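You operate a simulated robot arm through the tools that you are given. There is no shell and no other tool.

Carry out the task below with a simulated robot arm. There is one attempt and no reset: what you move stays moved.

TASK
Put things in order on the conveyor end of the plywood bench. At the end: the blue bobbin case stands where the grey thread cone stood; the yellow crepe cleaning block stands where the orange spring clip stood; the grey thread cone stands on top of the galosh stiffener (marked "GALOSH: WATER"); the silver setting die from the conveyor end of the plywood bench is in the grey offcuts tub; the orange spring clip stands where the blue bobbin case stood; whatever was shut is shut again. Leave all else as you found it, and nothing knocked over.

The check looks at the end state, three seconds after you hand in, the way a careful person would. Anything else that was tipped, shoved, dropped, spilled or broken makes it a failure.

THE ROBOT
A 6-joint arm with a two-finger parallel gripper, fixed in place. Base frame: the origin is at the foot of the arm, x ahead of it, y to its left, z up; the work surface is at about z = 0. Units: m, rad, N and s.
With the tool pointing down near the work surface it reaches from about 0.14 to 0.58 m from the base axis. Its first joint turns from -1.152 to 1.152 rad. Payload 2.1 kg.
The tool frame sits at the grasp point between the pads (the TCP): z along the fingers, y along the line on which they close. The tips reach 0.03 m beyond it. The gripper opens to 0.094 m. The fingers are 0.028 m wide and 0.01 m thick; the gripper's body (0.05 by 0.096 m) begins 0.055 m behind the TCP.
Orientation is told as [roll, pitch, yaw] about the base's x, y, z axes, in that order, counted from this pose: with the fingers straight down and closing along the base's y, the tool's x points along the base's -x, its y along +y and its z along -z.

THE INTERFACE
- The arm moves only by the tool arm_command. Its argument "motion" is a list that holds one entry, the list of rows, each a list of 7 numbers: the shift along the base's x, y, z in m, then the turn, a rotation vector about the base's x, y, z in rad, then the opening, from 0 (shut) to 1 (fully open). In form: [[[tx, ty, tz, rx, ry, rz, hand], ...]]. A call has 1 to 20 rows; each row is the pose to reach, as a shift and turn from the pose commanded when the call began. A row lasts 0.2 s, in which the tool goes at most 0.05 m and 0.15 rad; a call with a longer step from one row to the next is refused whole, and so is a gripper value outside its range. Where a pose cannot be reached the arm comes as near as it can. A force on the tool above 40 N (or 10 N above the force at the start of the call, whichever is more), or a blocked arm, ends the call early, and 0.2 s more pass. Each finger travels about 0.072 m/s and halts on what it meets, pressing with about 36 N; the grip force reading is that of the motor and also rises with nothing between the fingers. The clock runs only during rows and for 0.2 s after the last one: add rows that repeat a pose to give the fingers time. It gives the time, the measured TCP pose, the force on the tool (base axes), the opening and the grip force at its end, in the units of the frame above (readings bear some noise), with the torque about the TCP (base axes, N m) and any sound that the robot's microphone picked up, and new pictures: "views" is both (left out), scene, wrist or none.
- Cameras (640 x 400 px; columns grow to the right, rows downward): "scene" is fixed at [0.0657, -0.3806, 0.4836]; the picture's right is [0.67, -0.74, 0.00], its down [-0.42, -0.38, -0.83] and it looks along [0.61, 0.56, -0.56] (base axes); focal length 214 px, centre (320, 200). "wrist" rides on the gripper at [0.076, 0.014, -0.102] in the tool frame; the picture's right is [-0.18, 0.98, 0.00], its down [-0.75, -0.14, -0.64] and it looks along [-0.63, -0.12, 0.77] (tool axes); focal length 243 px, centre (320, 200). There is no depth. A picture from a camera that has moved, and an enlarged one, comes with that camera's place and axes in the base frame and with its lens.
- zoom(camera, box): a new picture of the part [left, top, right, bottom] of that camera's present view, enlarged. No time passes.
- hand_in(): hands the job in; it is judged then, once.

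Nothing tells you positions but the pictures and the camera data. Unless the task says otherwise, let go and move clear before handing in.

The tools are called after "Emit:" as name(argument=value, ...) on one line, values as JSON. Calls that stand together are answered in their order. arm_command: Moves the arm, as the interface text tells. Its arguments: {"type":"object","properties":{"motion":{"type":"array","items":{"type":"array","items":{"type":"array","items":{"type":"number"}}}},"views":{"type":"string","enum":["both","scene","wrist","none"]}},"required":["motion"]} The other tools are called the same way: zoom (camera, box) takes an enlarged picture of a part of a camera's view; hand_in () hands the job in.

At the start:

```text
clock: 0.0
position: [0.2769, -0.2077, 0.3972]
tcp_rot: [0.001, 0.0, 0.001]
ft_force: [0.0, 0.5, -0.6]
ft_torque: [0.02, 0.03, 0.01]
width: 0.0939
finger_force: 0.1
```

scene: 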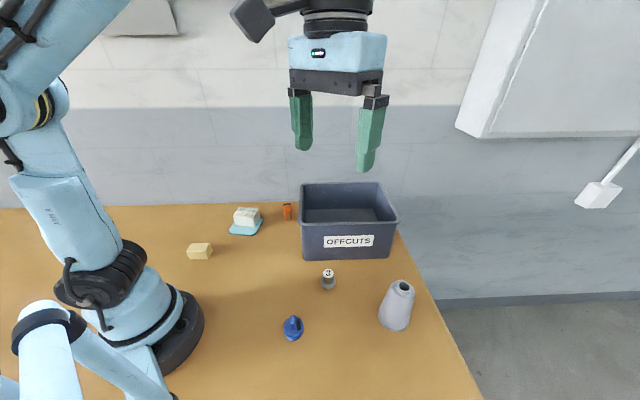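
wrist: 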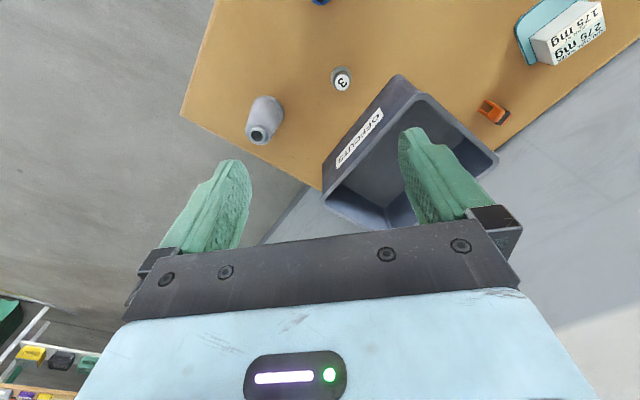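

I see a bench with a grey tub marked OFFCUTS, a grey cone, a blue bobbin case, a silver die marked 3, a yellow block, an orange clip, and a white thing on a teal base. I'll zoom in on each of these before moving.

Emit:
zoom(camera="scene", box=[170, 180, 330, 280])

Emit:
zoom(camera="scene", box=[270, 250, 430, 350])

Emit:
zoom(camera="wrist", box=[440, 0, 640, 125])

Emit:
zoom(camera="wrist", box=[200, 0, 440, 150])

Emit:
zoom(camera="wrist", box=[0, 280, 160, 400])

```text
4.00 times, centred on (250, 230) of scene
camera zoom: at [0.0657, -0.3806, 0.4836], right [0.67, -0.74, 0.0], down [-0.42, -0.38, -0.83], along [0.61, 0.56, -0.56], focal length 858 px, centre (600, 80)
```

zoom: 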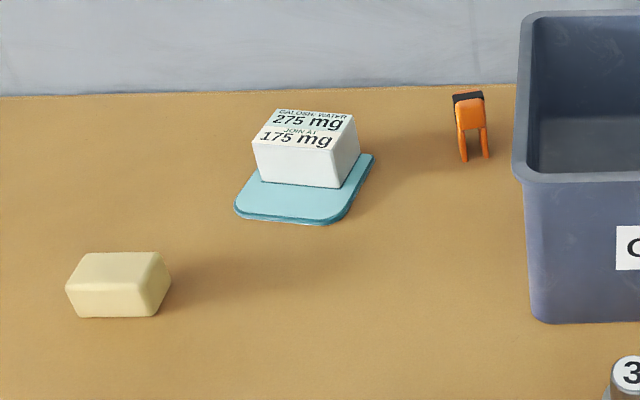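

```text
4.00 times, centred on (350, 300) of scene
camera zoom: at [0.0657, -0.3806, 0.4836], right [0.67, -0.74, 0.0], down [-0.42, -0.38, -0.83], along [0.61, 0.56, -0.56], focal length 858 px, centre (200, -200)
```

zoom: 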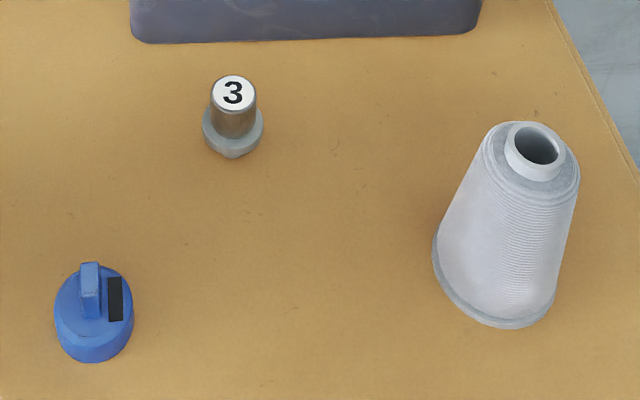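

```text
3.20 times, centred on (540, 62) of wrist
camera zoom: at [0.2001, -0.1925, 0.4994], right [0.18, 0.98, 0.0], down [0.75, -0.14, 0.64], along [0.63, -0.12, -0.77], focal length 776 px, centre (-384, 640)
```

zoom: 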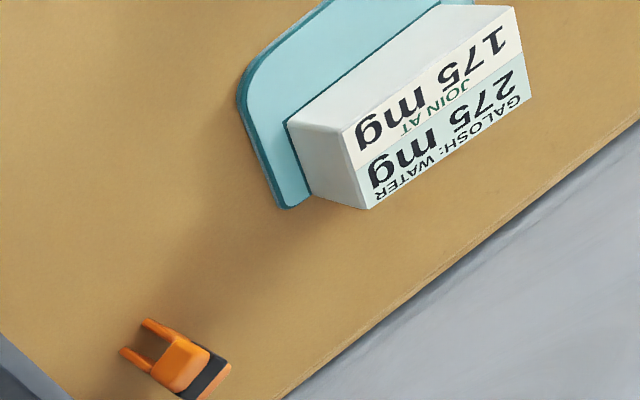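

```text
2.67 times, centred on (320, 75) of wrist
camera zoom: at [0.2001, -0.1925, 0.4994], right [0.18, 0.98, 0.0], down [0.75, -0.14, 0.64], along [0.63, -0.12, -0.77], focal length 647 px, centre (320, 533)
```

zoom: 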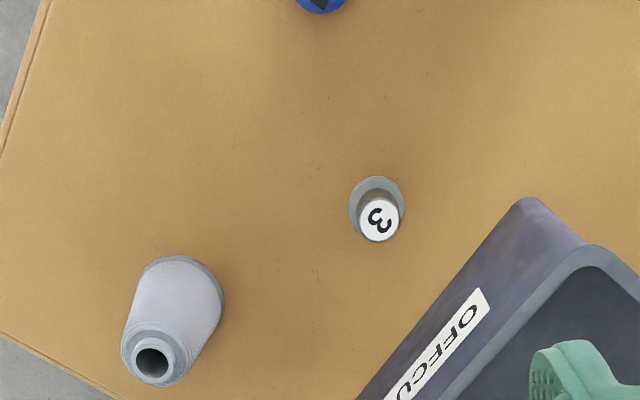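

```text
3.33 times, centred on (80, 340) of wrist
camera zoom: at [0.2001, -0.1925, 0.4994], right [0.18, 0.98, 0.0], down [0.75, -0.14, 0.64], along [0.63, -0.12, -0.77], focal length 809 px, centre (1120, -267)
```

zoom: 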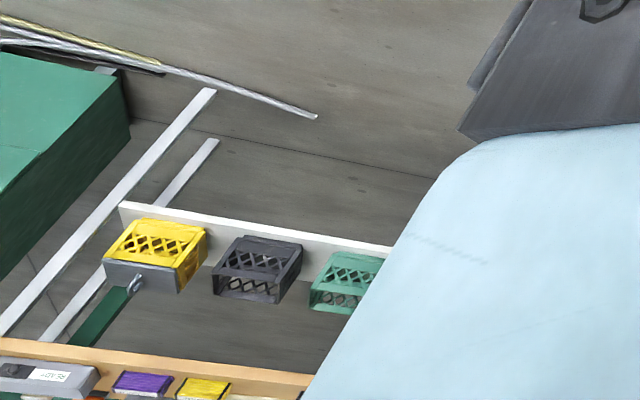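

The die looks to be near (0.33, -0.17), the cone near (0.35, -0.34), the bobbin case near (0.19, -0.19), the clip near (0.43, 0.10), the yellow block near (0.15, 0.17) and the galosh piece near (0.31, 0.18). Next I lower the wrist camera for a closer look at the die and its neighbours.

Emit:
arm_command(motion=[[[-0.01, 0.005, -0.04, 0, 0, 0, 1], [-0.02, 0.01, -0.08, 0, 0, 0, 1], [-0.03, 0.015, -0.12, 0, 0, 0, 1], [-0.04, 0.02, -0.16, 0, 0, 0, 1], [-0.05, 0.025, -0.2, 0, 0, 0, 1], [-0.05, 0.025, -0.2, 0, 0, 0, 1]]])

```text
clock: 1.4
position: [0.226, -0.1823, 0.1967]
tcp_rot: [0.001, 0.001, -0.001]
ft_force: [1.6, 0.3, -0.4]
ft_torque: [0.01, -0.03, 0.0]
width: 0.094
finger_force: 0.0
camera wrist: at [0.1494, -0.1677, 0.2991], right [0.18, 0.98, 0.0], down [0.75, -0.14, 0.64], along [0.63, -0.12, -0.77], focal length 243 px, centre (320, 200)
```

scene: 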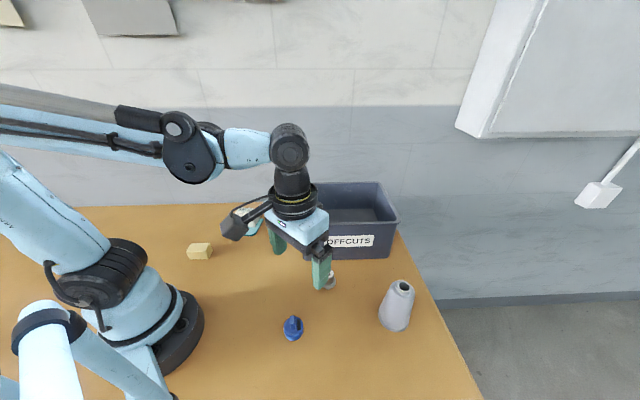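
wrist: 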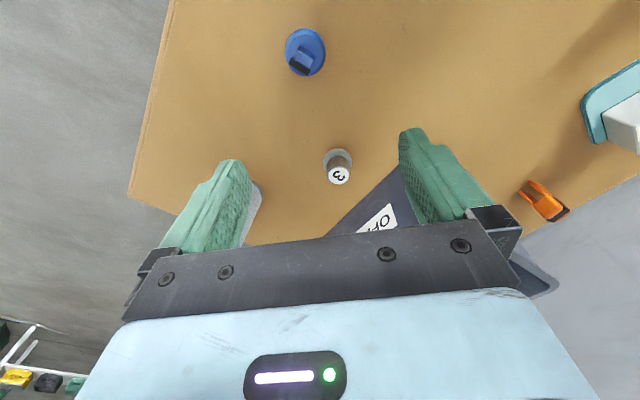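

The die sits ahead of the tool, and the cone and clip are partly hidden by the fingers. I zoom in to fix the die and bobbin positions.

Emit:
zoom(camera="wrist", box=[270, 10, 400, 210])

Emit:
zoom(camera="wrist", box=[490, 40, 640, 240])

Emit:
zoom(camera="scene", box=[290, 170, 410, 270])

```text
2.00 times, centred on (335, 110) of wrist
camera zoom: at [0.1494, -0.1677, 0.2991], right [0.18, 0.98, 0.0], down [0.75, -0.14, 0.64], along [0.63, -0.12, -0.77], focal length 485 px, centre (290, 380)
```

zoom: 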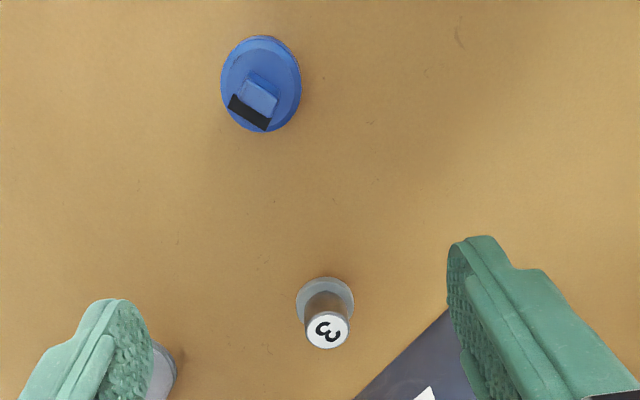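

```text
2.00 times, centred on (565, 140) of wrist
camera zoom: at [0.1494, -0.1677, 0.2991], right [0.18, 0.98, 0.0], down [0.75, -0.14, 0.64], along [0.63, -0.12, -0.77], focal length 485 px, centre (-170, 320)
```

zoom: 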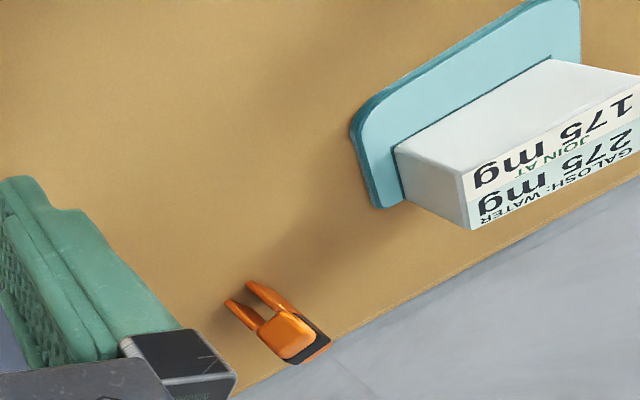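

```text
4.00 times, centred on (350, 220) of scene
camera zoom: at [0.0657, -0.3805, 0.4836], right [0.67, -0.74, 0.0], down [-0.42, -0.38, -0.83], along [0.61, 0.56, -0.56], focal length 858 px, centre (200, 120)
```

zoom: 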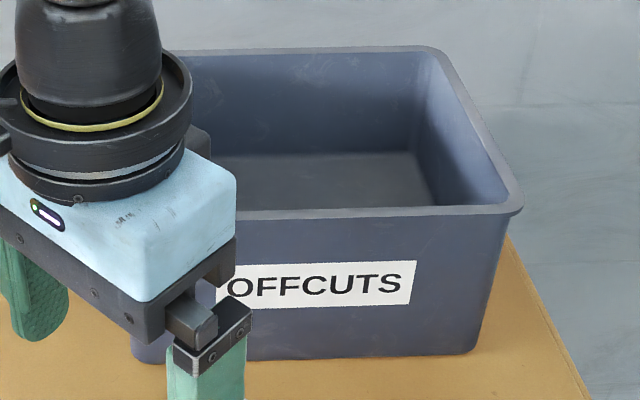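

The die base is at about (0.325, -0.174) and it is about 0.042 m tall. I move over it at a safe height and check the alignment.

Emit:
arm_command(motion=[[[0.025, 0.002, -0.02, 0, 0, 0, 1], [0.05, 0.0045, -0.04, 0, 0, 0, 1], [0.075, 0.007, -0.06, 0, 0, 0, 1], [0.099, 0.009, -0.08, 0, 0, 0, 1], [0.099, 0.009, -0.1, 0, 0, 0, 1], [0.099, 0.009, -0.1, 0, 0, 0, 1]]])

```text
clock: 2.8
position: [0.3246, -0.1748, 0.0958]
tcp_rot: [0.0, 0.0, 0.0]
ft_force: [0.1, -0.1, -0.1]
ft_torque: [0.02, -0.02, -0.01]
width: 0.0943
finger_force: 0.0
camera wrist: at [0.2484, -0.1591, 0.1992], right [0.18, 0.98, 0.0], down [0.75, -0.14, 0.64], along [0.63, -0.12, -0.77], focal length 243 px, centre (320, 200)
```

scene: 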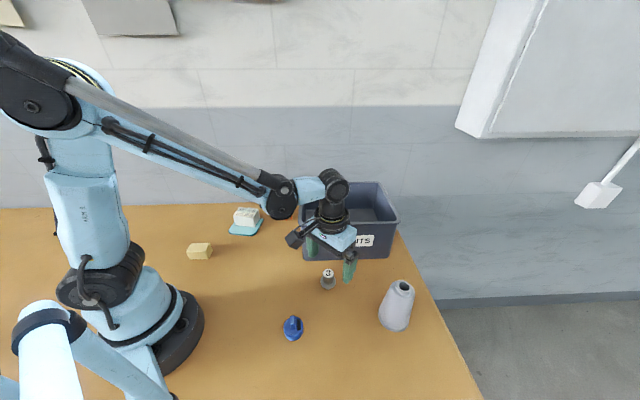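
wrist: 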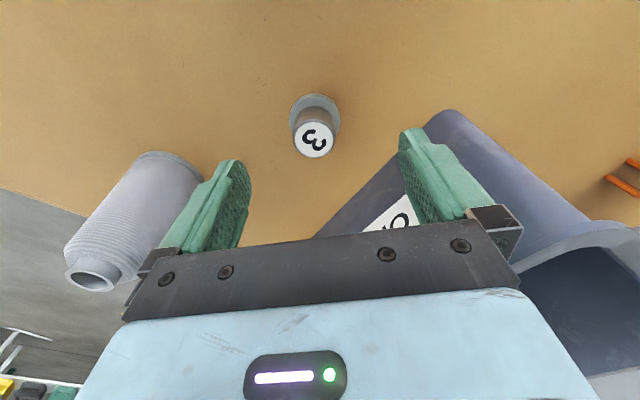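

The die is nearly centred, about 3 mm off in x and y. I correct that, descend to z ≈ 0.046 and close on the upper barrel.

Emit:
arm_command(motion=[[[-0.003, -0.003, -0.015, 0, 0, 0, 1], [-0.003, -0.003, -0.03, 0, 0, 0, 1], [-0.003, -0.003, -0.045, 0, 0, 0, 1], [-0.003, -0.003, -0.05, 0, 0, 0, 1], [-0.003, -0.003, -0.05, 0, 0, 0, 0.6], [-0.003, -0.003, -0.05, 0, 0, 0, 0.4], [-0.003, -0.003, -0.05, 0, 0, 0, 0.2], [-0.003, -0.003, -0.05, 0, 0, 0, 0.1], [-0.003, -0.003, -0.05, 0, 0, 0, 0.1], [-0.003, -0.003, -0.05, 0, 0, 0, 0.1]]])

```text
clock: 5.0
position: [0.3236, -0.1769, 0.0458]
tcp_rot: [-0.001, 0.001, -0.001]
ft_force: [0.2, 0.2, -0.5]
ft_torque: [-0.03, -0.03, -0.02]
width: 0.0362
finger_force: 35.9
camera wrist: at [0.2463, -0.1616, 0.1497], right [0.18, 0.98, 0.0], down [0.75, -0.14, 0.64], along [0.63, -0.12, -0.77], focal length 243 px, centre (320, 200)
```

scene: 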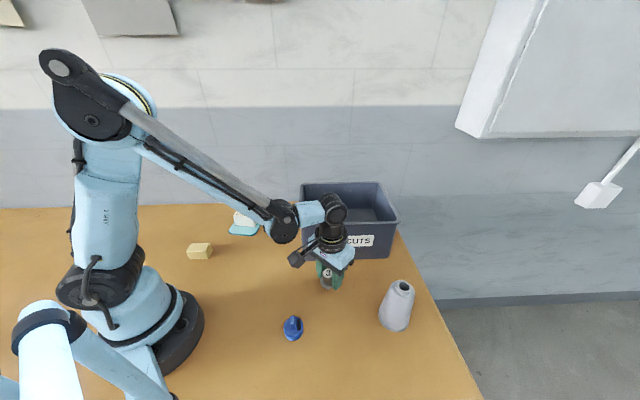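
wrist: 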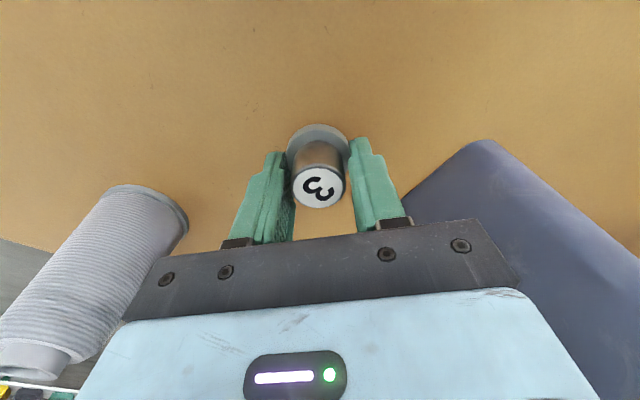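

The fingers stopped at 0.036 m, so the tips may be on the collar rather than the barrel. I zoom in to see.

Emit:
zoom(camera="wrist", box=[220, 100, 420, 250])

Emit:
zoom(camera="scene", box=[280, 220, 380, 320])

```text
2.67 times, centred on (320, 175) of wrist
camera zoom: at [0.2463, -0.1616, 0.1497], right [0.18, 0.98, 0.0], down [0.75, -0.14, 0.64], along [0.63, -0.12, -0.77], focal length 647 px, centre (320, 267)
```

zoom: 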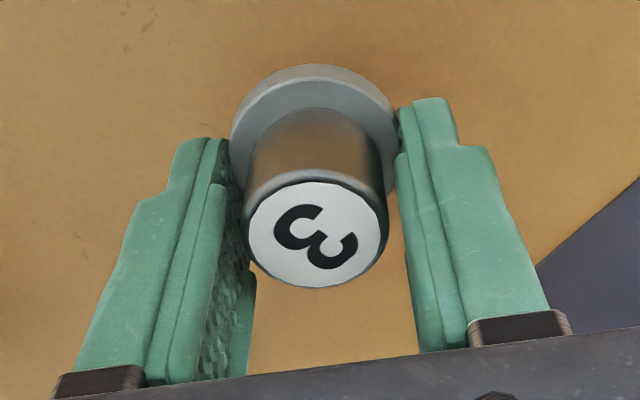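

```text
4.00 times, centred on (330, 270) of scene
camera zoom: at [0.0657, -0.3806, 0.4836], right [0.67, -0.74, 0.0], down [-0.42, -0.38, -0.83], along [0.61, 0.56, -0.56], focal length 858 px, centre (280, -80)
```

zoom: 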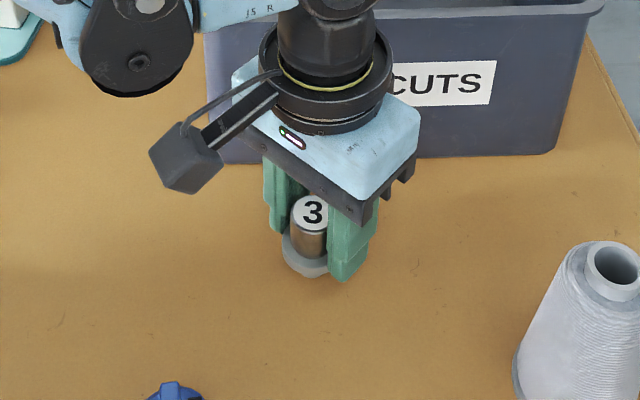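

The tips just caught the top of the collar. I open, rise 7 mm and close again on the barrel.

Emit:
arm_command(motion=[[[0, 0, 0, 0, 0, 0, 0.6], [0, 0, 0, 0, 0, 0, 0.6], [-0.001, 0, 0.0075, 0, 0, 0, 0.6], [-0.001, 0, 0.0075, 0, 0, 0, 0.4], [-0.001, 0, 0.0075, 0, 0, 0, 0.2], [-0.001, 0, 0.0075, 0, 0, 0, 0.05], [-0.001, 0, 0.0075, 0, 0, 0, 0.05], [-0.001, 0, 0.0075, 0, 0, 0, 0.05]]], views="wrist")

```text
clock: 6.8
position: [0.3227, -0.1772, 0.0544]
tcp_rot: [0.0, 0.001, -0.002]
ft_force: [-0.8, -0.5, 2.7]
ft_torque: [-0.04, 0.02, 0.0]
width: 0.0361
finger_force: 35.7
camera wrist: at [0.2454, -0.1615, 0.1572], right [0.18, 0.98, 0.0], down [0.75, -0.14, 0.64], along [0.63, -0.12, -0.77], focal length 243 px, centre (320, 200)
```

wrist: 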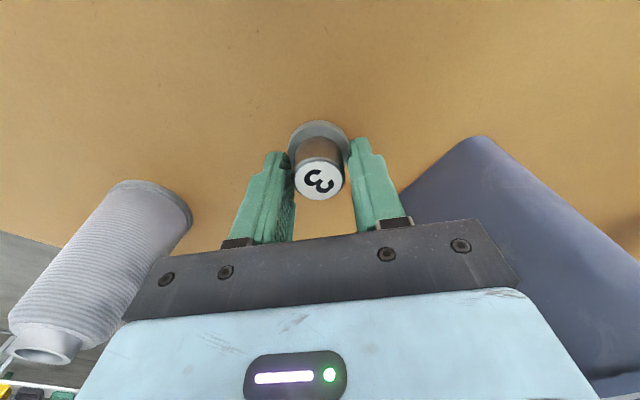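

Emit:
zoom(camera="wrist", box=[260, 100, 380, 220])

Emit:
zoom(camera="scene", box=[300, 240, 360, 300])

```text
3.33 times, centred on (320, 160) of wrist
camera zoom: at [0.2454, -0.1615, 0.1572], right [0.18, 0.98, 0.0], down [0.75, -0.14, 0.64], along [0.63, -0.12, -0.77], focal length 809 px, centre (320, 333)
```

zoom: 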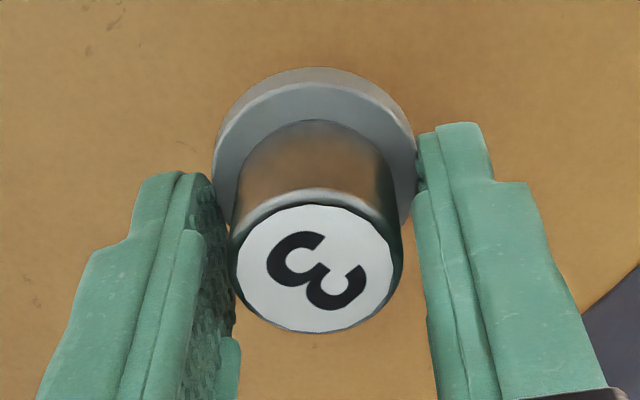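

```text
6.67 times, centred on (330, 270) of scene
camera zoom: at [0.0657, -0.3805, 0.4836], right [0.67, -0.74, 0.0], down [-0.42, -0.38, -0.83], along [0.61, 0.56, -0.56], focal length 1430 px, centre (253, -267)
```

zoom: 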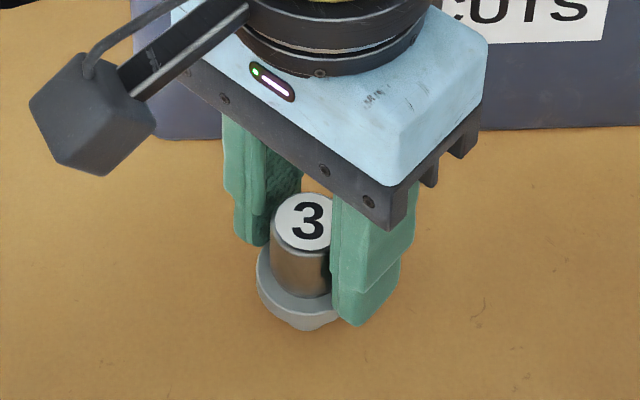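

The grip width is unchanged, so the tips are still on the wide part. I open, rise another 7 mm and try once more.

Emit:
arm_command(motion=[[[0, 0, 0, 0, 0, 0, 0.6], [0, 0, 0, 0, 0, 0, 0.6], [0, 0, 0.007, 0, 0, 0, 0.6], [0, 0, 0.007, 0, 0, 0, 0.6]]], views="both")

```text
clock: 7.8
position: [0.3232, -0.1759, 0.0609]
tcp_rot: [0.0, 0.001, 0.0]
ft_force: [-0.9, 1.0, -1.1]
ft_torque: [-0.02, -0.01, 0.02]
width: 0.0566
finger_force: 0.1
camera wrist: at [0.2453, -0.1613, 0.1642], right [0.18, 0.98, 0.0], down [0.75, -0.14, 0.64], along [0.63, -0.12, -0.77], focal length 243 px, centre (320, 200)
```

scene: 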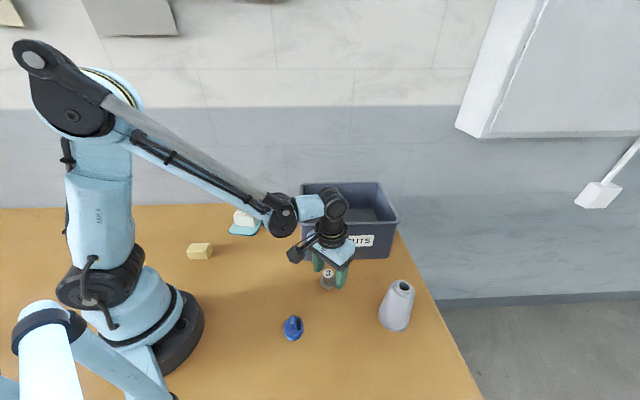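
wrist: 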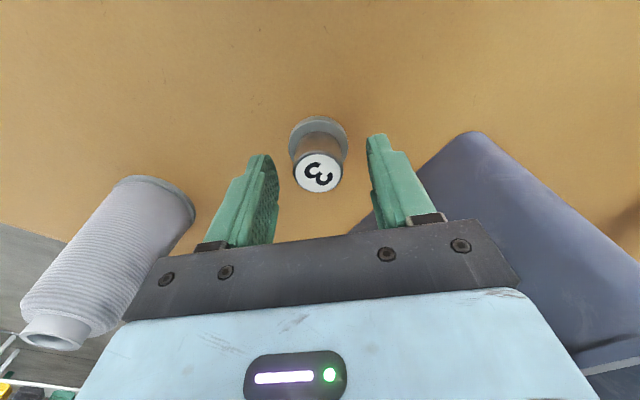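

The die still stands in place on the bench. I drop back down so the pads cover most of its height, close, and lift slightly to test the hold.

Emit:
arm_command(motion=[[[0, -0.001, -0.006, 0, 0, 0, 0.6], [0, -0.001, -0.012, 0, 0, 0, 0.6], [0, -0.001, -0.012, 0, 0, 0, 0.3], [0, -0.001, -0.012, 0, 0, 0, 0.2], [0, -0.001, -0.012, 0, 0, 0, 0.2], [0, -0.001, -0.012, 0, 0, 0, 0.2], [0, -0.001, 0.0, 0, 0, 0, 0.2], [0, -0.001, 0.01, 0, 0, 0, 0.2], [0, -0.001, 0.01, 0, 0, 0, 0.2]]], views="both")

Emit:
zoom(camera="wrist", box=[260, 100, 380, 220])

Emit:
zoom(camera="scene", box=[300, 240, 360, 300])

```text
clock: 9.8
position: [0.3218, -0.1777, 0.0706]
tcp_rot: [0.0, 0.001, 0.0]
ft_force: [0.0, 0.3, -0.8]
ft_torque: [0.0, -0.01, 0.02]
width: 0.036
finger_force: 35.8
camera wrist: at [0.245, -0.1623, 0.174], right [0.18, 0.98, 0.0], down [0.75, -0.14, 0.64], along [0.63, -0.12, -0.77], focal length 243 px, centre (320, 200)
```

scene: 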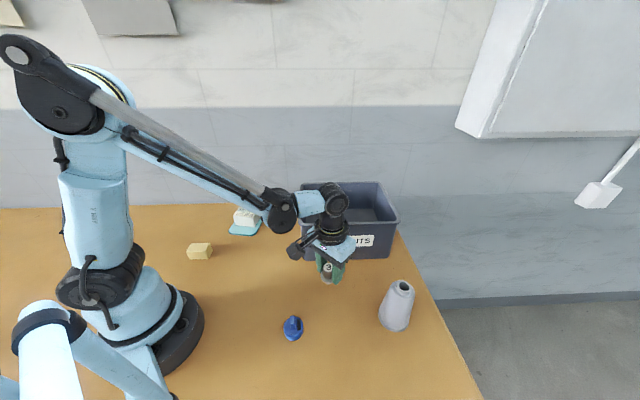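
wrist: 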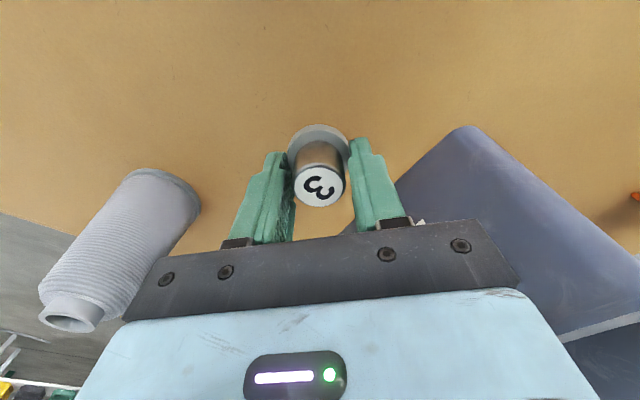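

```text
3.33 times, centred on (320, 160) of wrist
camera zoom: at [0.245, -0.1623, 0.174], right [0.18, 0.98, 0.0], down [0.75, -0.14, 0.64], along [0.63, -0.12, -0.77], focal length 809 px, centre (320, 333)
```

zoom: 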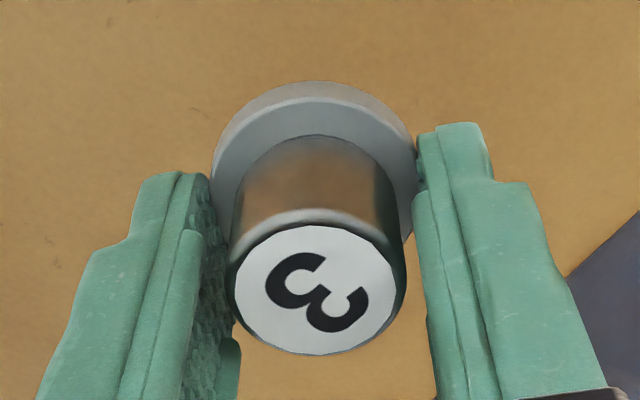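

```text
6.67 times, centred on (330, 270) of scene
camera zoom: at [0.0658, -0.3806, 0.4836], right [0.67, -0.74, 0.0], down [-0.42, -0.38, -0.83], along [0.61, 0.56, -0.56], focal length 1430 px, centre (253, -267)
```

zoom: 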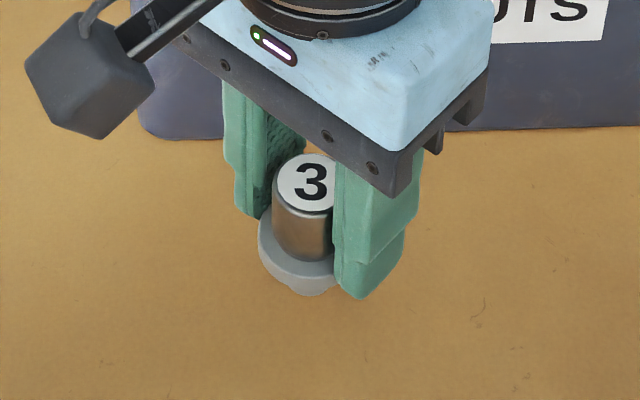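

The die is lifted and held firmly, with its bottom about 0.049 m below the TCP. I raise it well above the tub rim and move over the tub's middle.

Emit:
arm_command(motion=[[[0, 0, 0.045, 0, 0, 0, 0.2], [0, 0, 0.09, 0, 0, 0, 0.2], [0, 0, 0.13, 0, 0, 0, 0.2], [0, 0, 0.16, 0, 0, 0, 0.2], [0.03, 0.015, 0.17, 0, 0, 0, 0.2], [0.065, 0.034, 0.17, 0, 0, 0, 0.2], [0.1, 0.052, 0.17, 0, 0, 0, 0.2], [0.135, 0.07, 0.17, 0, 0, 0, 0.2], [0.155, 0.08, 0.17, 0, 0, 0, 0.2], [0.17, 0.088, 0.17, 0, 0, 0, 0.2], [0.17, 0.088, 0.17, 0, 0, 0, 0.2]]], views="both")

```text
clock: 12.2
position: [0.4936, -0.0892, 0.2407]
tcp_rot: [-0.001, 0.0, 0.002]
ft_force: [0.3, -0.2, -0.8]
ft_torque: [0.01, 0.03, -0.02]
width: 0.0359
finger_force: 35.9
camera wrist: at [0.4154, -0.0745, 0.344], right [0.18, 0.98, 0.0], down [0.75, -0.14, 0.64], along [0.63, -0.12, -0.77], focal length 243 px, centre (320, 200)
```

scene: 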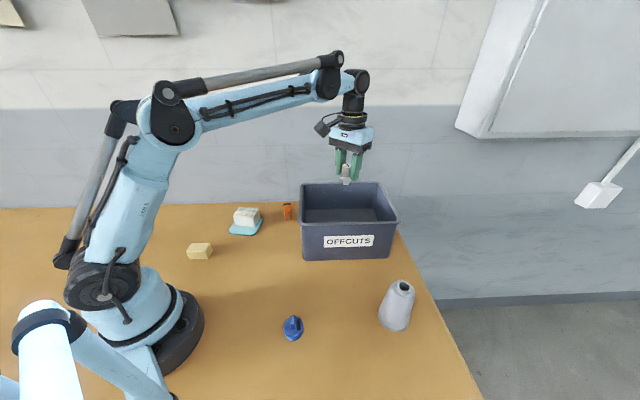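
wrist: 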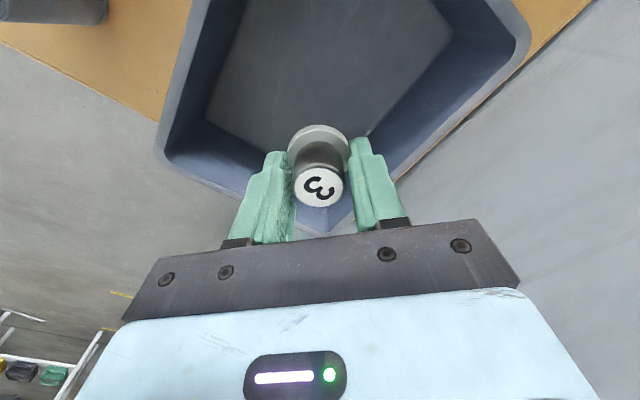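

The die hangs over the middle of the tub. I zoom in to judge how high the tub floor is.

Emit:
zoom(camera="wrist", box=[140, 0, 560, 240])

Emit:
zoom(camera="scene", box=[290, 150, 410, 270])

```text
1.52 times, centred on (350, 120) of wrist
camera zoom: at [0.4154, -0.0745, 0.344], right [0.18, 0.98, 0.0], down [0.75, -0.14, 0.64], along [0.63, -0.12, -0.77], focal length 370 px, centre (274, 322)
```

zoom: 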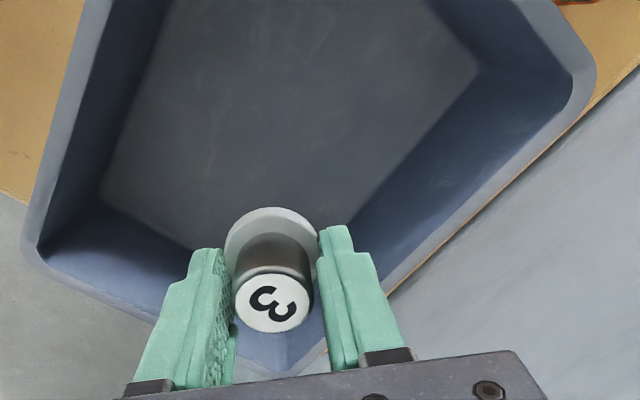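

```text
3.33 times, centred on (350, 210) of scene
camera zoom: at [0.0658, -0.3805, 0.4836], right [0.67, -0.74, 0.0], down [-0.42, -0.38, -0.83], along [0.61, 0.56, -0.56], focal length 715 px, centre (220, 167)
```

zoom: 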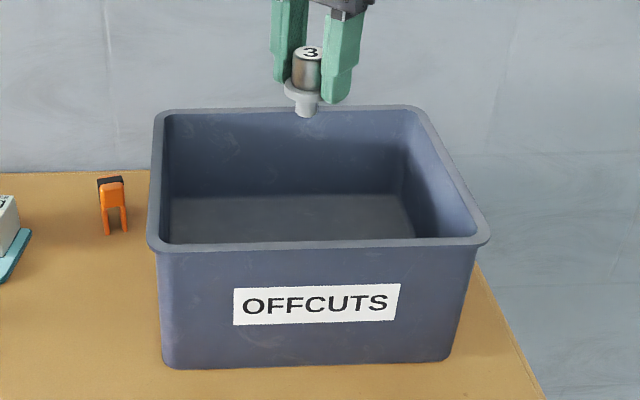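

The die has a thin shank below its collar, so I was holding the collar; its bottom is still about 0.049 m below the TCP. I go partway down into the tub and then look again.

Emit:
arm_command(motion=[[[-0.003, 0, -0.04, 0, 0, 0, 0.2], [-0.006, 0, -0.08, 0, 0, 0, 0.2], [-0.006, 0, -0.11, 0, 0, 0, 0.2], [-0.006, 0, -0.125, 0, 0, 0, 0.2], [-0.006, 0, -0.13, 0, 0, 0, 0.2]]], views="both")

Emit:
zoom(camera="scene", box=[290, 150, 410, 270])

Emit:
zoom(camera="wrist", box=[240, 80, 400, 220])

```text
clock: 13.4
position: [0.4859, -0.089, 0.1105]
tcp_rot: [-0.001, -0.001, 0.001]
ft_force: [0.4, 0.4, 0.2]
ft_torque: [0.0, 0.0, 0.02]
width: 0.0362
finger_force: 35.4
camera wrist: at [0.4089, -0.0741, 0.2136], right [0.18, 0.98, 0.0], down [0.75, -0.14, 0.64], along [0.63, -0.12, -0.77], focal length 243 px, centre (320, 200)
```

scene: 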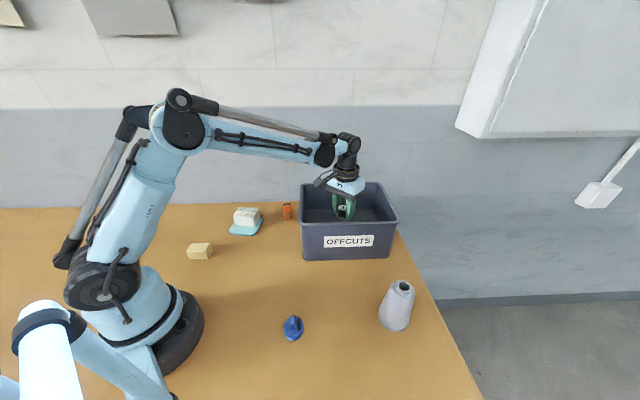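
wrist: 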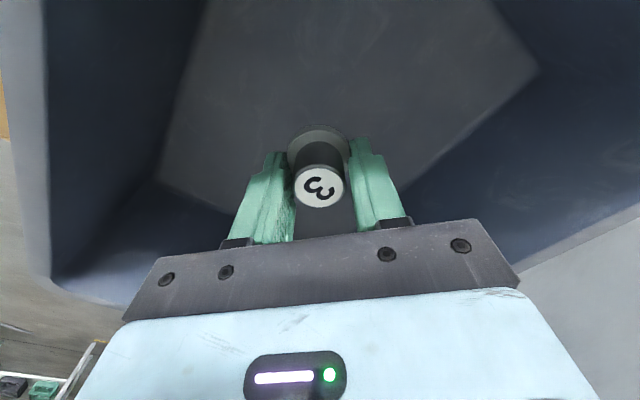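

```text
3.33 times, centred on (350, 210) of scene
camera zoom: at [0.0657, -0.3806, 0.4836], right [0.67, -0.74, 0.0], down [-0.42, -0.38, -0.83], along [0.61, 0.56, -0.56], focal length 715 px, centre (220, 167)
```

zoom: 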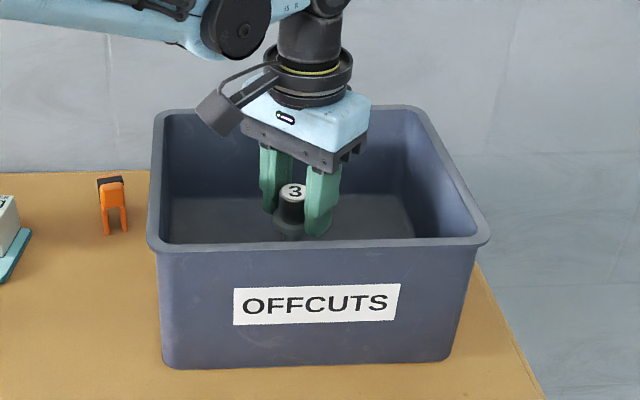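

```text
2.86 times, centred on (320, 150) of wrist
camera zoom: at [0.4089, -0.0741, 0.2136], right [0.18, 0.98, 0.0], down [0.75, -0.14, 0.64], along [0.63, -0.12, -0.77], focal length 693 px, centre (320, 343)
```

zoom: 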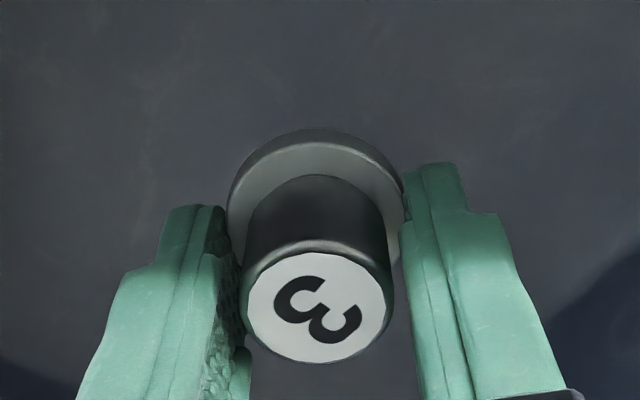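

Triangulating the floor corner puts the tub floor near z ≈ 0.02. I descend most of the way and then feel for contact in small steps.

Emit:
arm_command(motion=[[[0, 0, -0.012, 0, 0, 0, 0.2], [0, 0, -0.024, 0, 0, 0, 0.2], [0, 0, -0.034, 0, 0, 0, 0.2], [0, 0, -0.034, 0, 0, 0, 0.2]]], views="none")

Emit:
arm_command(motion=[[[0, 0, -0.004, 0, 0, 0, 0.2], [0, 0, -0.004, 0, 0, 0, 0.2]]], views="none")

Emit:
arm_command(motion=[[[0, 0, -0.003, 0, 0, 0, 0.2], [0, 0, -0.003, 0, 0, 0, 0.2]]], views="wrist")

```text
clock: 14.4
position: [0.4849, -0.09, 0.0764]
tcp_rot: [0.0, -0.001, -0.001]
ft_force: [-0.6, -0.8, 28.5]
ft_torque: [-0.06, 0.08, -0.02]
width: 0.0362
finger_force: 36.0
```

```text
clock: 15.0
position: [0.485, -0.0893, 0.0728]
tcp_rot: [0.001, -0.002, 0.0]
ft_force: [-1.1, 1.4, 28.2]
ft_torque: [0.06, 0.18, 0.06]
width: 0.0364
finger_force: 35.7
```

```text
clock: 15.6
position: [0.4862, -0.0882, 0.0696]
tcp_rot: [-0.001, -0.001, -0.001]
ft_force: [-1.1, 2.6, 27.9]
ft_torque: [0.09, 0.18, 0.0]
width: 0.036
finger_force: 36.1
camera wrist: at [0.409, -0.074, 0.173], right [0.18, 0.98, 0.0], down [0.75, -0.14, 0.64], along [0.63, -0.12, -0.77], focal length 243 px, centre (320, 200)
```

wrist: 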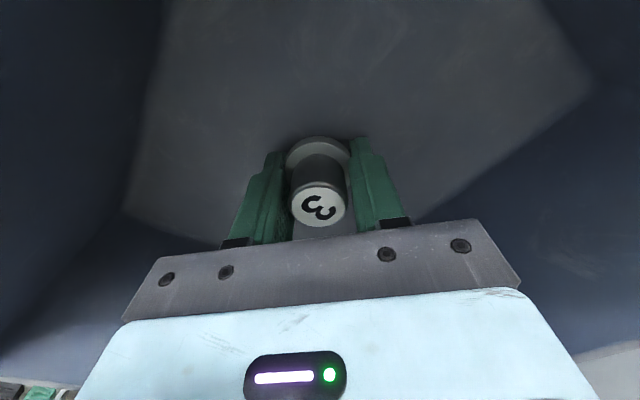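

The die is resting on the tub floor, with 28 N pushing back. I release it gently and rise straight up.

Emit:
arm_command(motion=[[[0, 0, 0.001, 0, 0, 0, 0.2], [0, 0, 0.001, 0, 0, 0, 0.45], [0, 0, 0.001, 0, 0, 0, 0.55], [0, 0, 0.001, 0, 0, 0, 0.55], [0, 0, 0.012, 0, 0, 0, 0.55], [0, 0, 0.03, 0, 0, 0, 0.55], [0, 0, 0.06, 0, 0, 0, 0.55], [0, 0, 0.1, 0, 0, 0, 0.55], [0, 0, 0.14, 0, 0, 0, 0.55], [0, 0, 0.18, 0, 0, 0, 0.7], [0, 0, 0.19, 0, 0, 0, 1]]], views="both")

Emit:
zoom(camera="wrist", box=[240, 60, 420, 220])

Emit:
zoom(camera="scene", box=[290, 150, 410, 270])

```text
clock: 18.0
position: [0.4846, -0.0889, 0.2607]
tcp_rot: [-0.001, 0.001, -0.002]
ft_force: [0.0, -0.1, 0.3]
ft_torque: [0.01, 0.02, -0.02]
width: 0.0938
finger_force: 0.0
camera wrist: at [0.409, -0.074, 0.3637], right [0.18, 0.98, 0.0], down [0.75, -0.14, 0.64], along [0.63, -0.12, -0.77], focal length 243 px, centre (320, 200)
```

scene: 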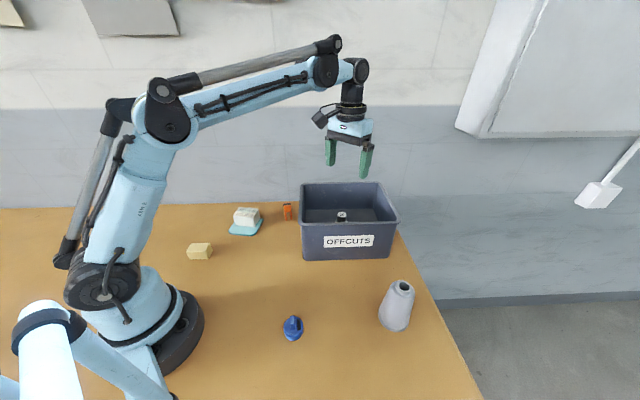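
wrist: 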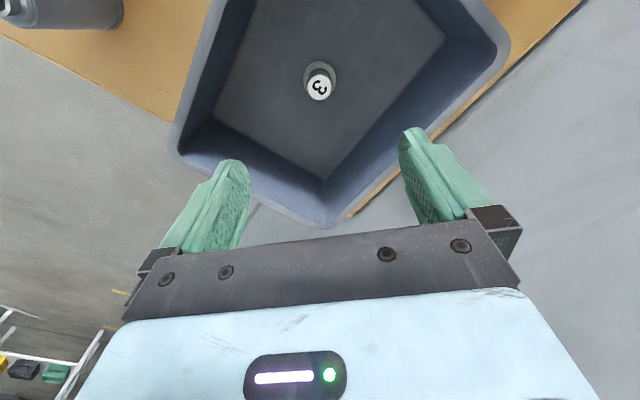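

```text
2.50 times, centred on (330, 140) of wrist
camera zoom: at [0.409, -0.074, 0.3637], right [0.18, 0.98, 0.0], down [0.75, -0.14, 0.64], along [0.63, -0.12, -0.77], focal length 606 px, centre (295, 350)
```

zoom: 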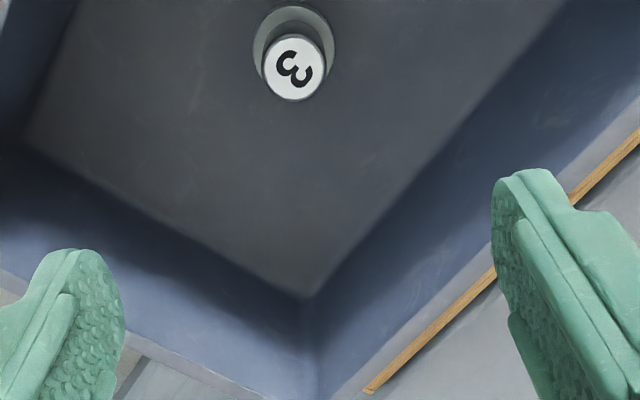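

```text
3.33 times, centred on (350, 210) of scene
camera zoom: at [0.0657, -0.3806, 0.4836], right [0.67, -0.74, 0.0], down [-0.42, -0.38, -0.83], along [0.61, 0.56, -0.56], focal length 715 px, centre (220, 167)
```

zoom: 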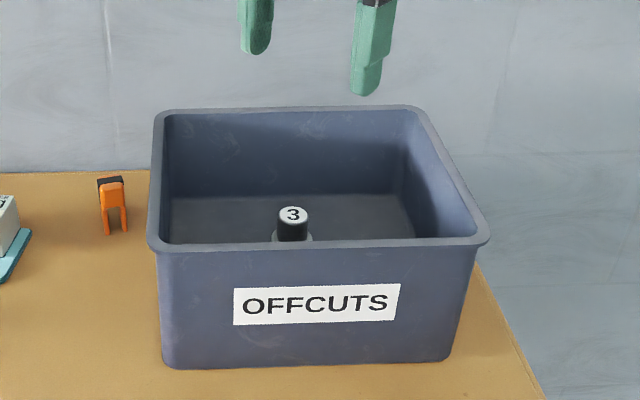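

The die stands upright in the tub. Next I pull back to view the cone and the bobbin case from the wrist camera and record their exact spots.

Emit:
arm_command(motion=[[[-0.035, -0.02, 0, 0, 0, 0, 1], [-0.07, -0.042, 0, 0, 0, 0, 1], [-0.105, -0.063, 0, 0, 0, 0, 1], [-0.14, -0.084, 0, 0, 0, 0, 1], [-0.175, -0.105, 0, 0, 0, 0, 1], [-0.21, -0.126, 0, 0, 0, 0, 1], [-0.245, -0.147, 0, 0, 0, 0, 1], [-0.28, -0.168, 0, 0, 0, 0, 1], [-0.3, -0.18, -0.01, 0, 0, 0, 1], [-0.3, -0.18, -0.01, 0, 0, 0, 1]]], views="both")

Emit:
zoom(camera="wrist", box=[160, 0, 420, 170])

```text
clock: 20.2
position: [0.1856, -0.2698, 0.249]
tcp_rot: [0.0, 0.0, 0.002]
ft_force: [0.6, -0.5, -0.4]
ft_torque: [-0.04, -0.01, -0.01]
width: 0.0941
finger_force: 0.1
camera wrist: at [0.1085, -0.2541, 0.3527], right [0.18, 0.98, 0.0], down [0.75, -0.14, 0.64], along [0.63, -0.12, -0.77], focal length 243 px, centre (320, 200)
```

scene: 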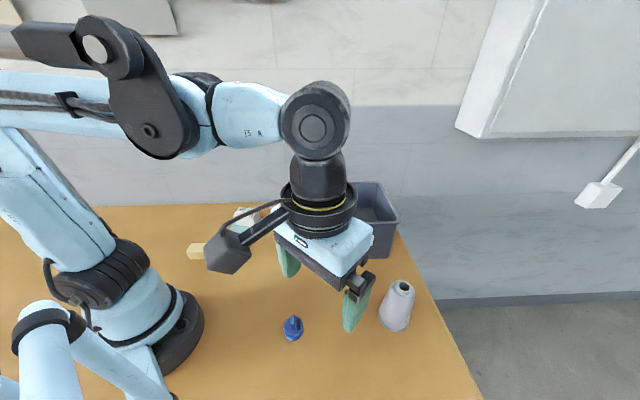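
wrist: 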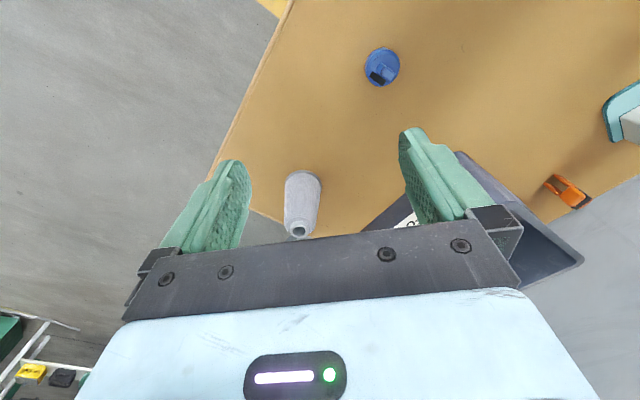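

```text
2.35 times, centred on (290, 85) of wrist
camera zoom: at [0.1085, -0.2541, 0.3527], right [0.18, 0.98, 0.0], down [0.75, -0.14, 0.64], along [0.63, -0.12, -0.77], focal length 571 px, centre (391, 471)
```

zoom: 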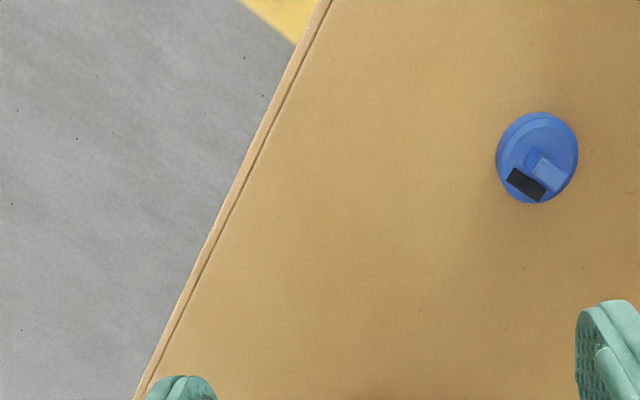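

Emit:
zoom(camera="wrist", box=[240, 150, 380, 250])

Emit:
zoom(camera="scene", box=[340, 260, 440, 340])

Emit:
zoom(camera="scene", box=[260, 290, 330, 350])

```text
4.00 times, centred on (310, 200) of wrist
camera zoom: at [0.1085, -0.2541, 0.3527], right [0.18, 0.98, 0.0], down [0.75, -0.14, 0.64], along [0.63, -0.12, -0.77], focal length 970 px, centre (360, 200)
```

zoom: 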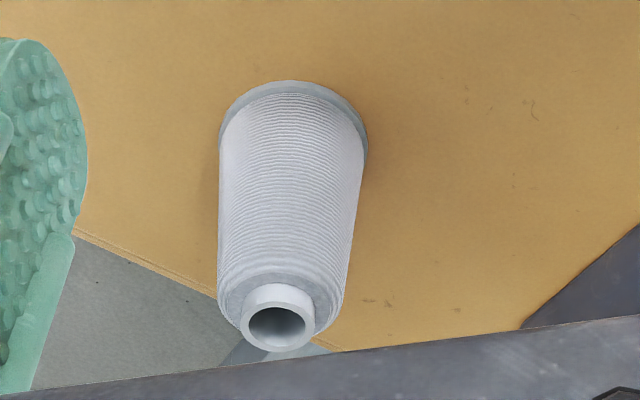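

```text
5.00 times, centred on (390, 300) of scene
camera zoom: at [0.0657, -0.3806, 0.4836], right [0.67, -0.74, 0.0], down [-0.42, -0.38, -0.83], along [0.61, 0.56, -0.56], focal length 1072 px, centre (-30, -300)
```

zoom: 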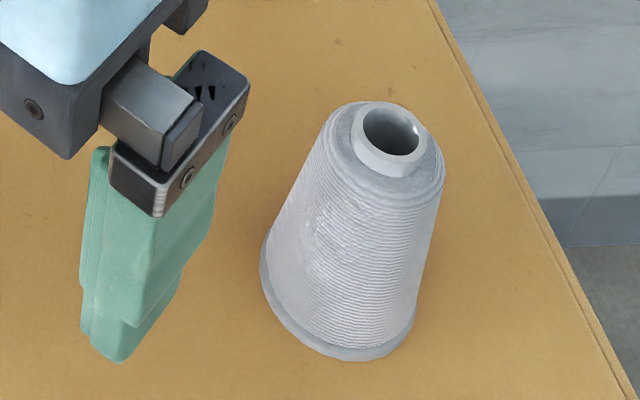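

```text
6.67 times, centred on (295, 320) of scene
camera zoom: at [0.0657, -0.3806, 0.4836], right [0.67, -0.74, 0.0], down [-0.42, -0.38, -0.83], along [0.61, 0.56, -0.56], focal length 1430 px, centre (487, -600)
```

zoom: 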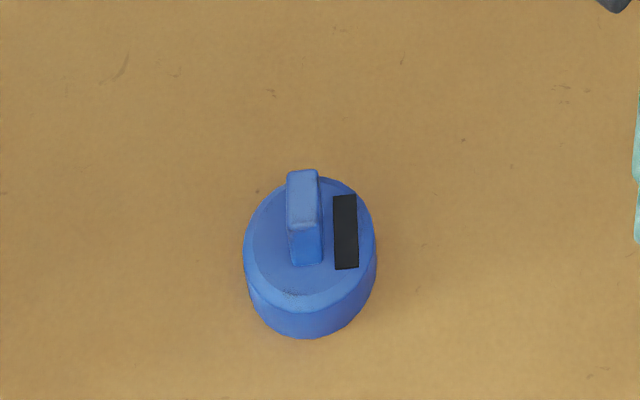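

The cone stands at about (0.359, -0.3305), 0.11 m tall with a 0.067 m base, tapering upward. Before lifting it, I look closely at the galosh piece to find its top centre.

Emit:
arm_command(motion=[[[0.005, 0.04, 0, 0, 0, 0, 1], [0.01, 0.082, 0, 0, 0, 0, 1], [0.015, 0.125, 0, 0, 0, 0, 1], [0.02, 0.168, 0, 0, 0, 0, 1], [0.025, 0.211, 0, 0, 0, 0, 1], [0.03, 0.254, 0, 0, 0, 0, 1], [0.035, 0.297, 0, 0, 0, 0, 1], [0.04, 0.34, 0, 0, 0, 0, 1], [0.05, 0.383, 0, 0, 0, 0, 1], [0.056, 0.426, -0.01, 0, 0, 0, 1], [0.06, 0.46, -0.02, 0, 0, 0, 1], [0.064, 0.48, -0.03, 0, 0, 0, 1], [0.064, 0.48, -0.03, 0, 0, 0, 1]]], views="both")

Emit:
zoom(camera="wrist", box=[220, 50, 420, 220])

```text
clock: 23.0
position: [0.25, 0.2117, 0.2178]
tcp_rot: [-0.001, 0.001, 0.001]
ft_force: [-0.6, 0.7, 0.6]
ft_torque: [0.02, 0.0, 0.01]
width: 0.094
finger_force: 0.1
camera wrist: at [0.1725, 0.226, 0.3215], right [0.18, 0.98, 0.0], down [0.75, -0.14, 0.64], along [0.63, -0.12, -0.77], focal length 243 px, centre (320, 200)
```

scene: 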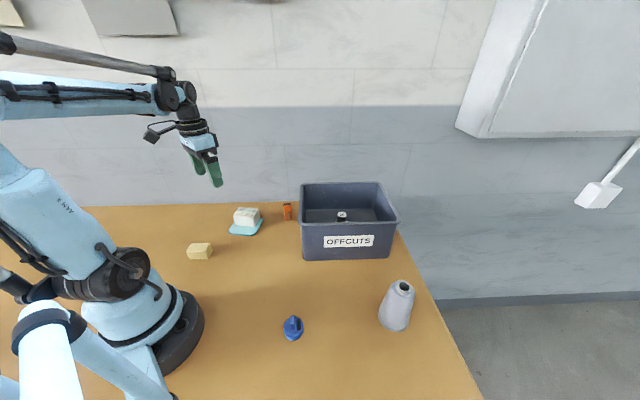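
wrist: 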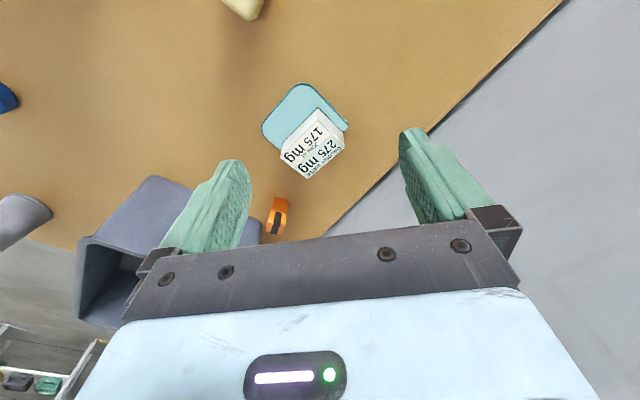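

```text
2.35 times, centred on (320, 135) of wrist
camera zoom: at [0.1725, 0.226, 0.3215], right [0.18, 0.98, 0.0], down [0.75, -0.14, 0.64], along [0.63, -0.12, -0.77], focal length 571 px, centre (320, 353)
```

zoom: 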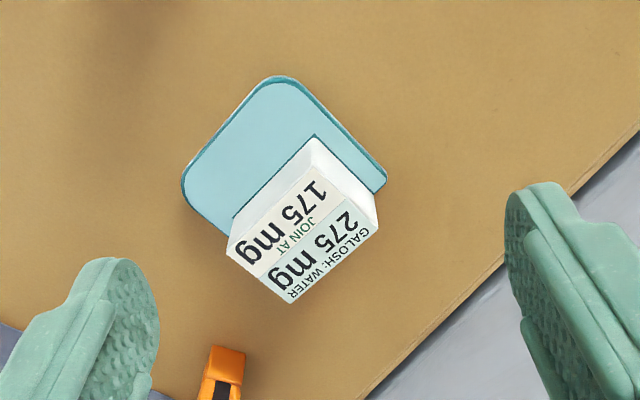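

Emit:
zoom(camera="wrist", box=[250, 75, 360, 190])

Emit:
zoom(camera="scene", box=[215, 190, 305, 250])

Emit:
zoom(camera="wrist", box=[220, 150, 320, 240])

```text
3.48 times, centred on (305, 132) of wrist
camera zoom: at [0.1725, 0.226, 0.3215], right [0.18, 0.98, 0.0], down [0.75, -0.14, 0.64], along [0.63, -0.12, -0.77], focal length 844 px, centre (372, 435)
```

zoom: 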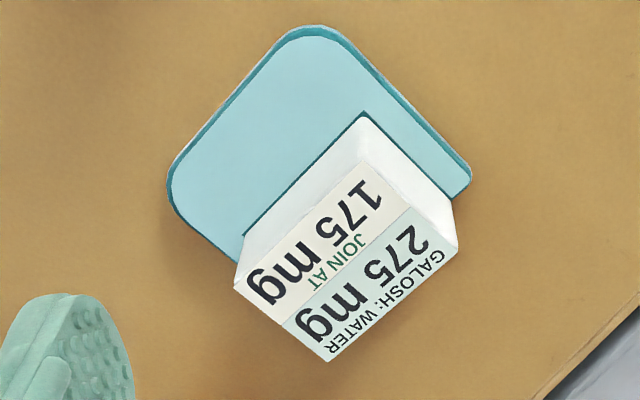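

```text
6.67 times, centred on (260, 220) of scene
camera zoom: at [0.0658, -0.3805, 0.4836], right [0.67, -0.74, 0.0], down [-0.42, -0.38, -0.83], along [0.61, 0.56, -0.56], focal length 1430 px, centre (720, 67)
```

zoom: 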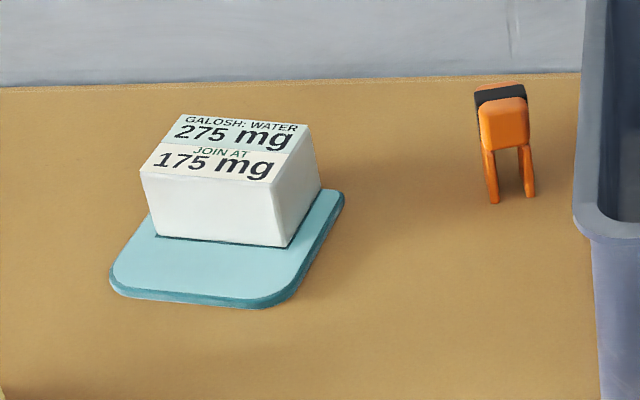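

```text
4.44 times, centred on (270, 195) of wrist
camera zoom: at [0.1725, 0.226, 0.3215], right [0.18, 0.98, 0.0], down [0.75, -0.14, 0.64], along [0.63, -0.12, -0.77], focal length 1078 px, centre (542, 222)
```

zoom: 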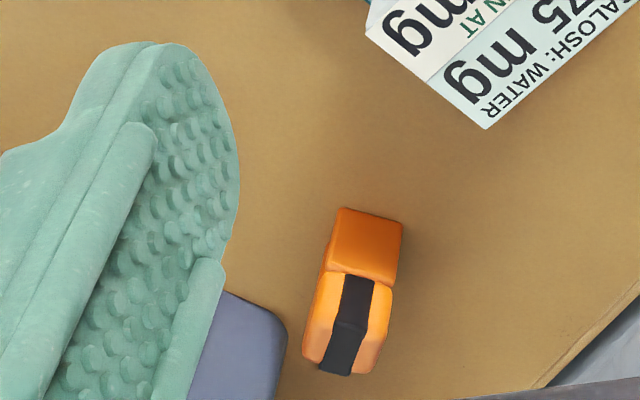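

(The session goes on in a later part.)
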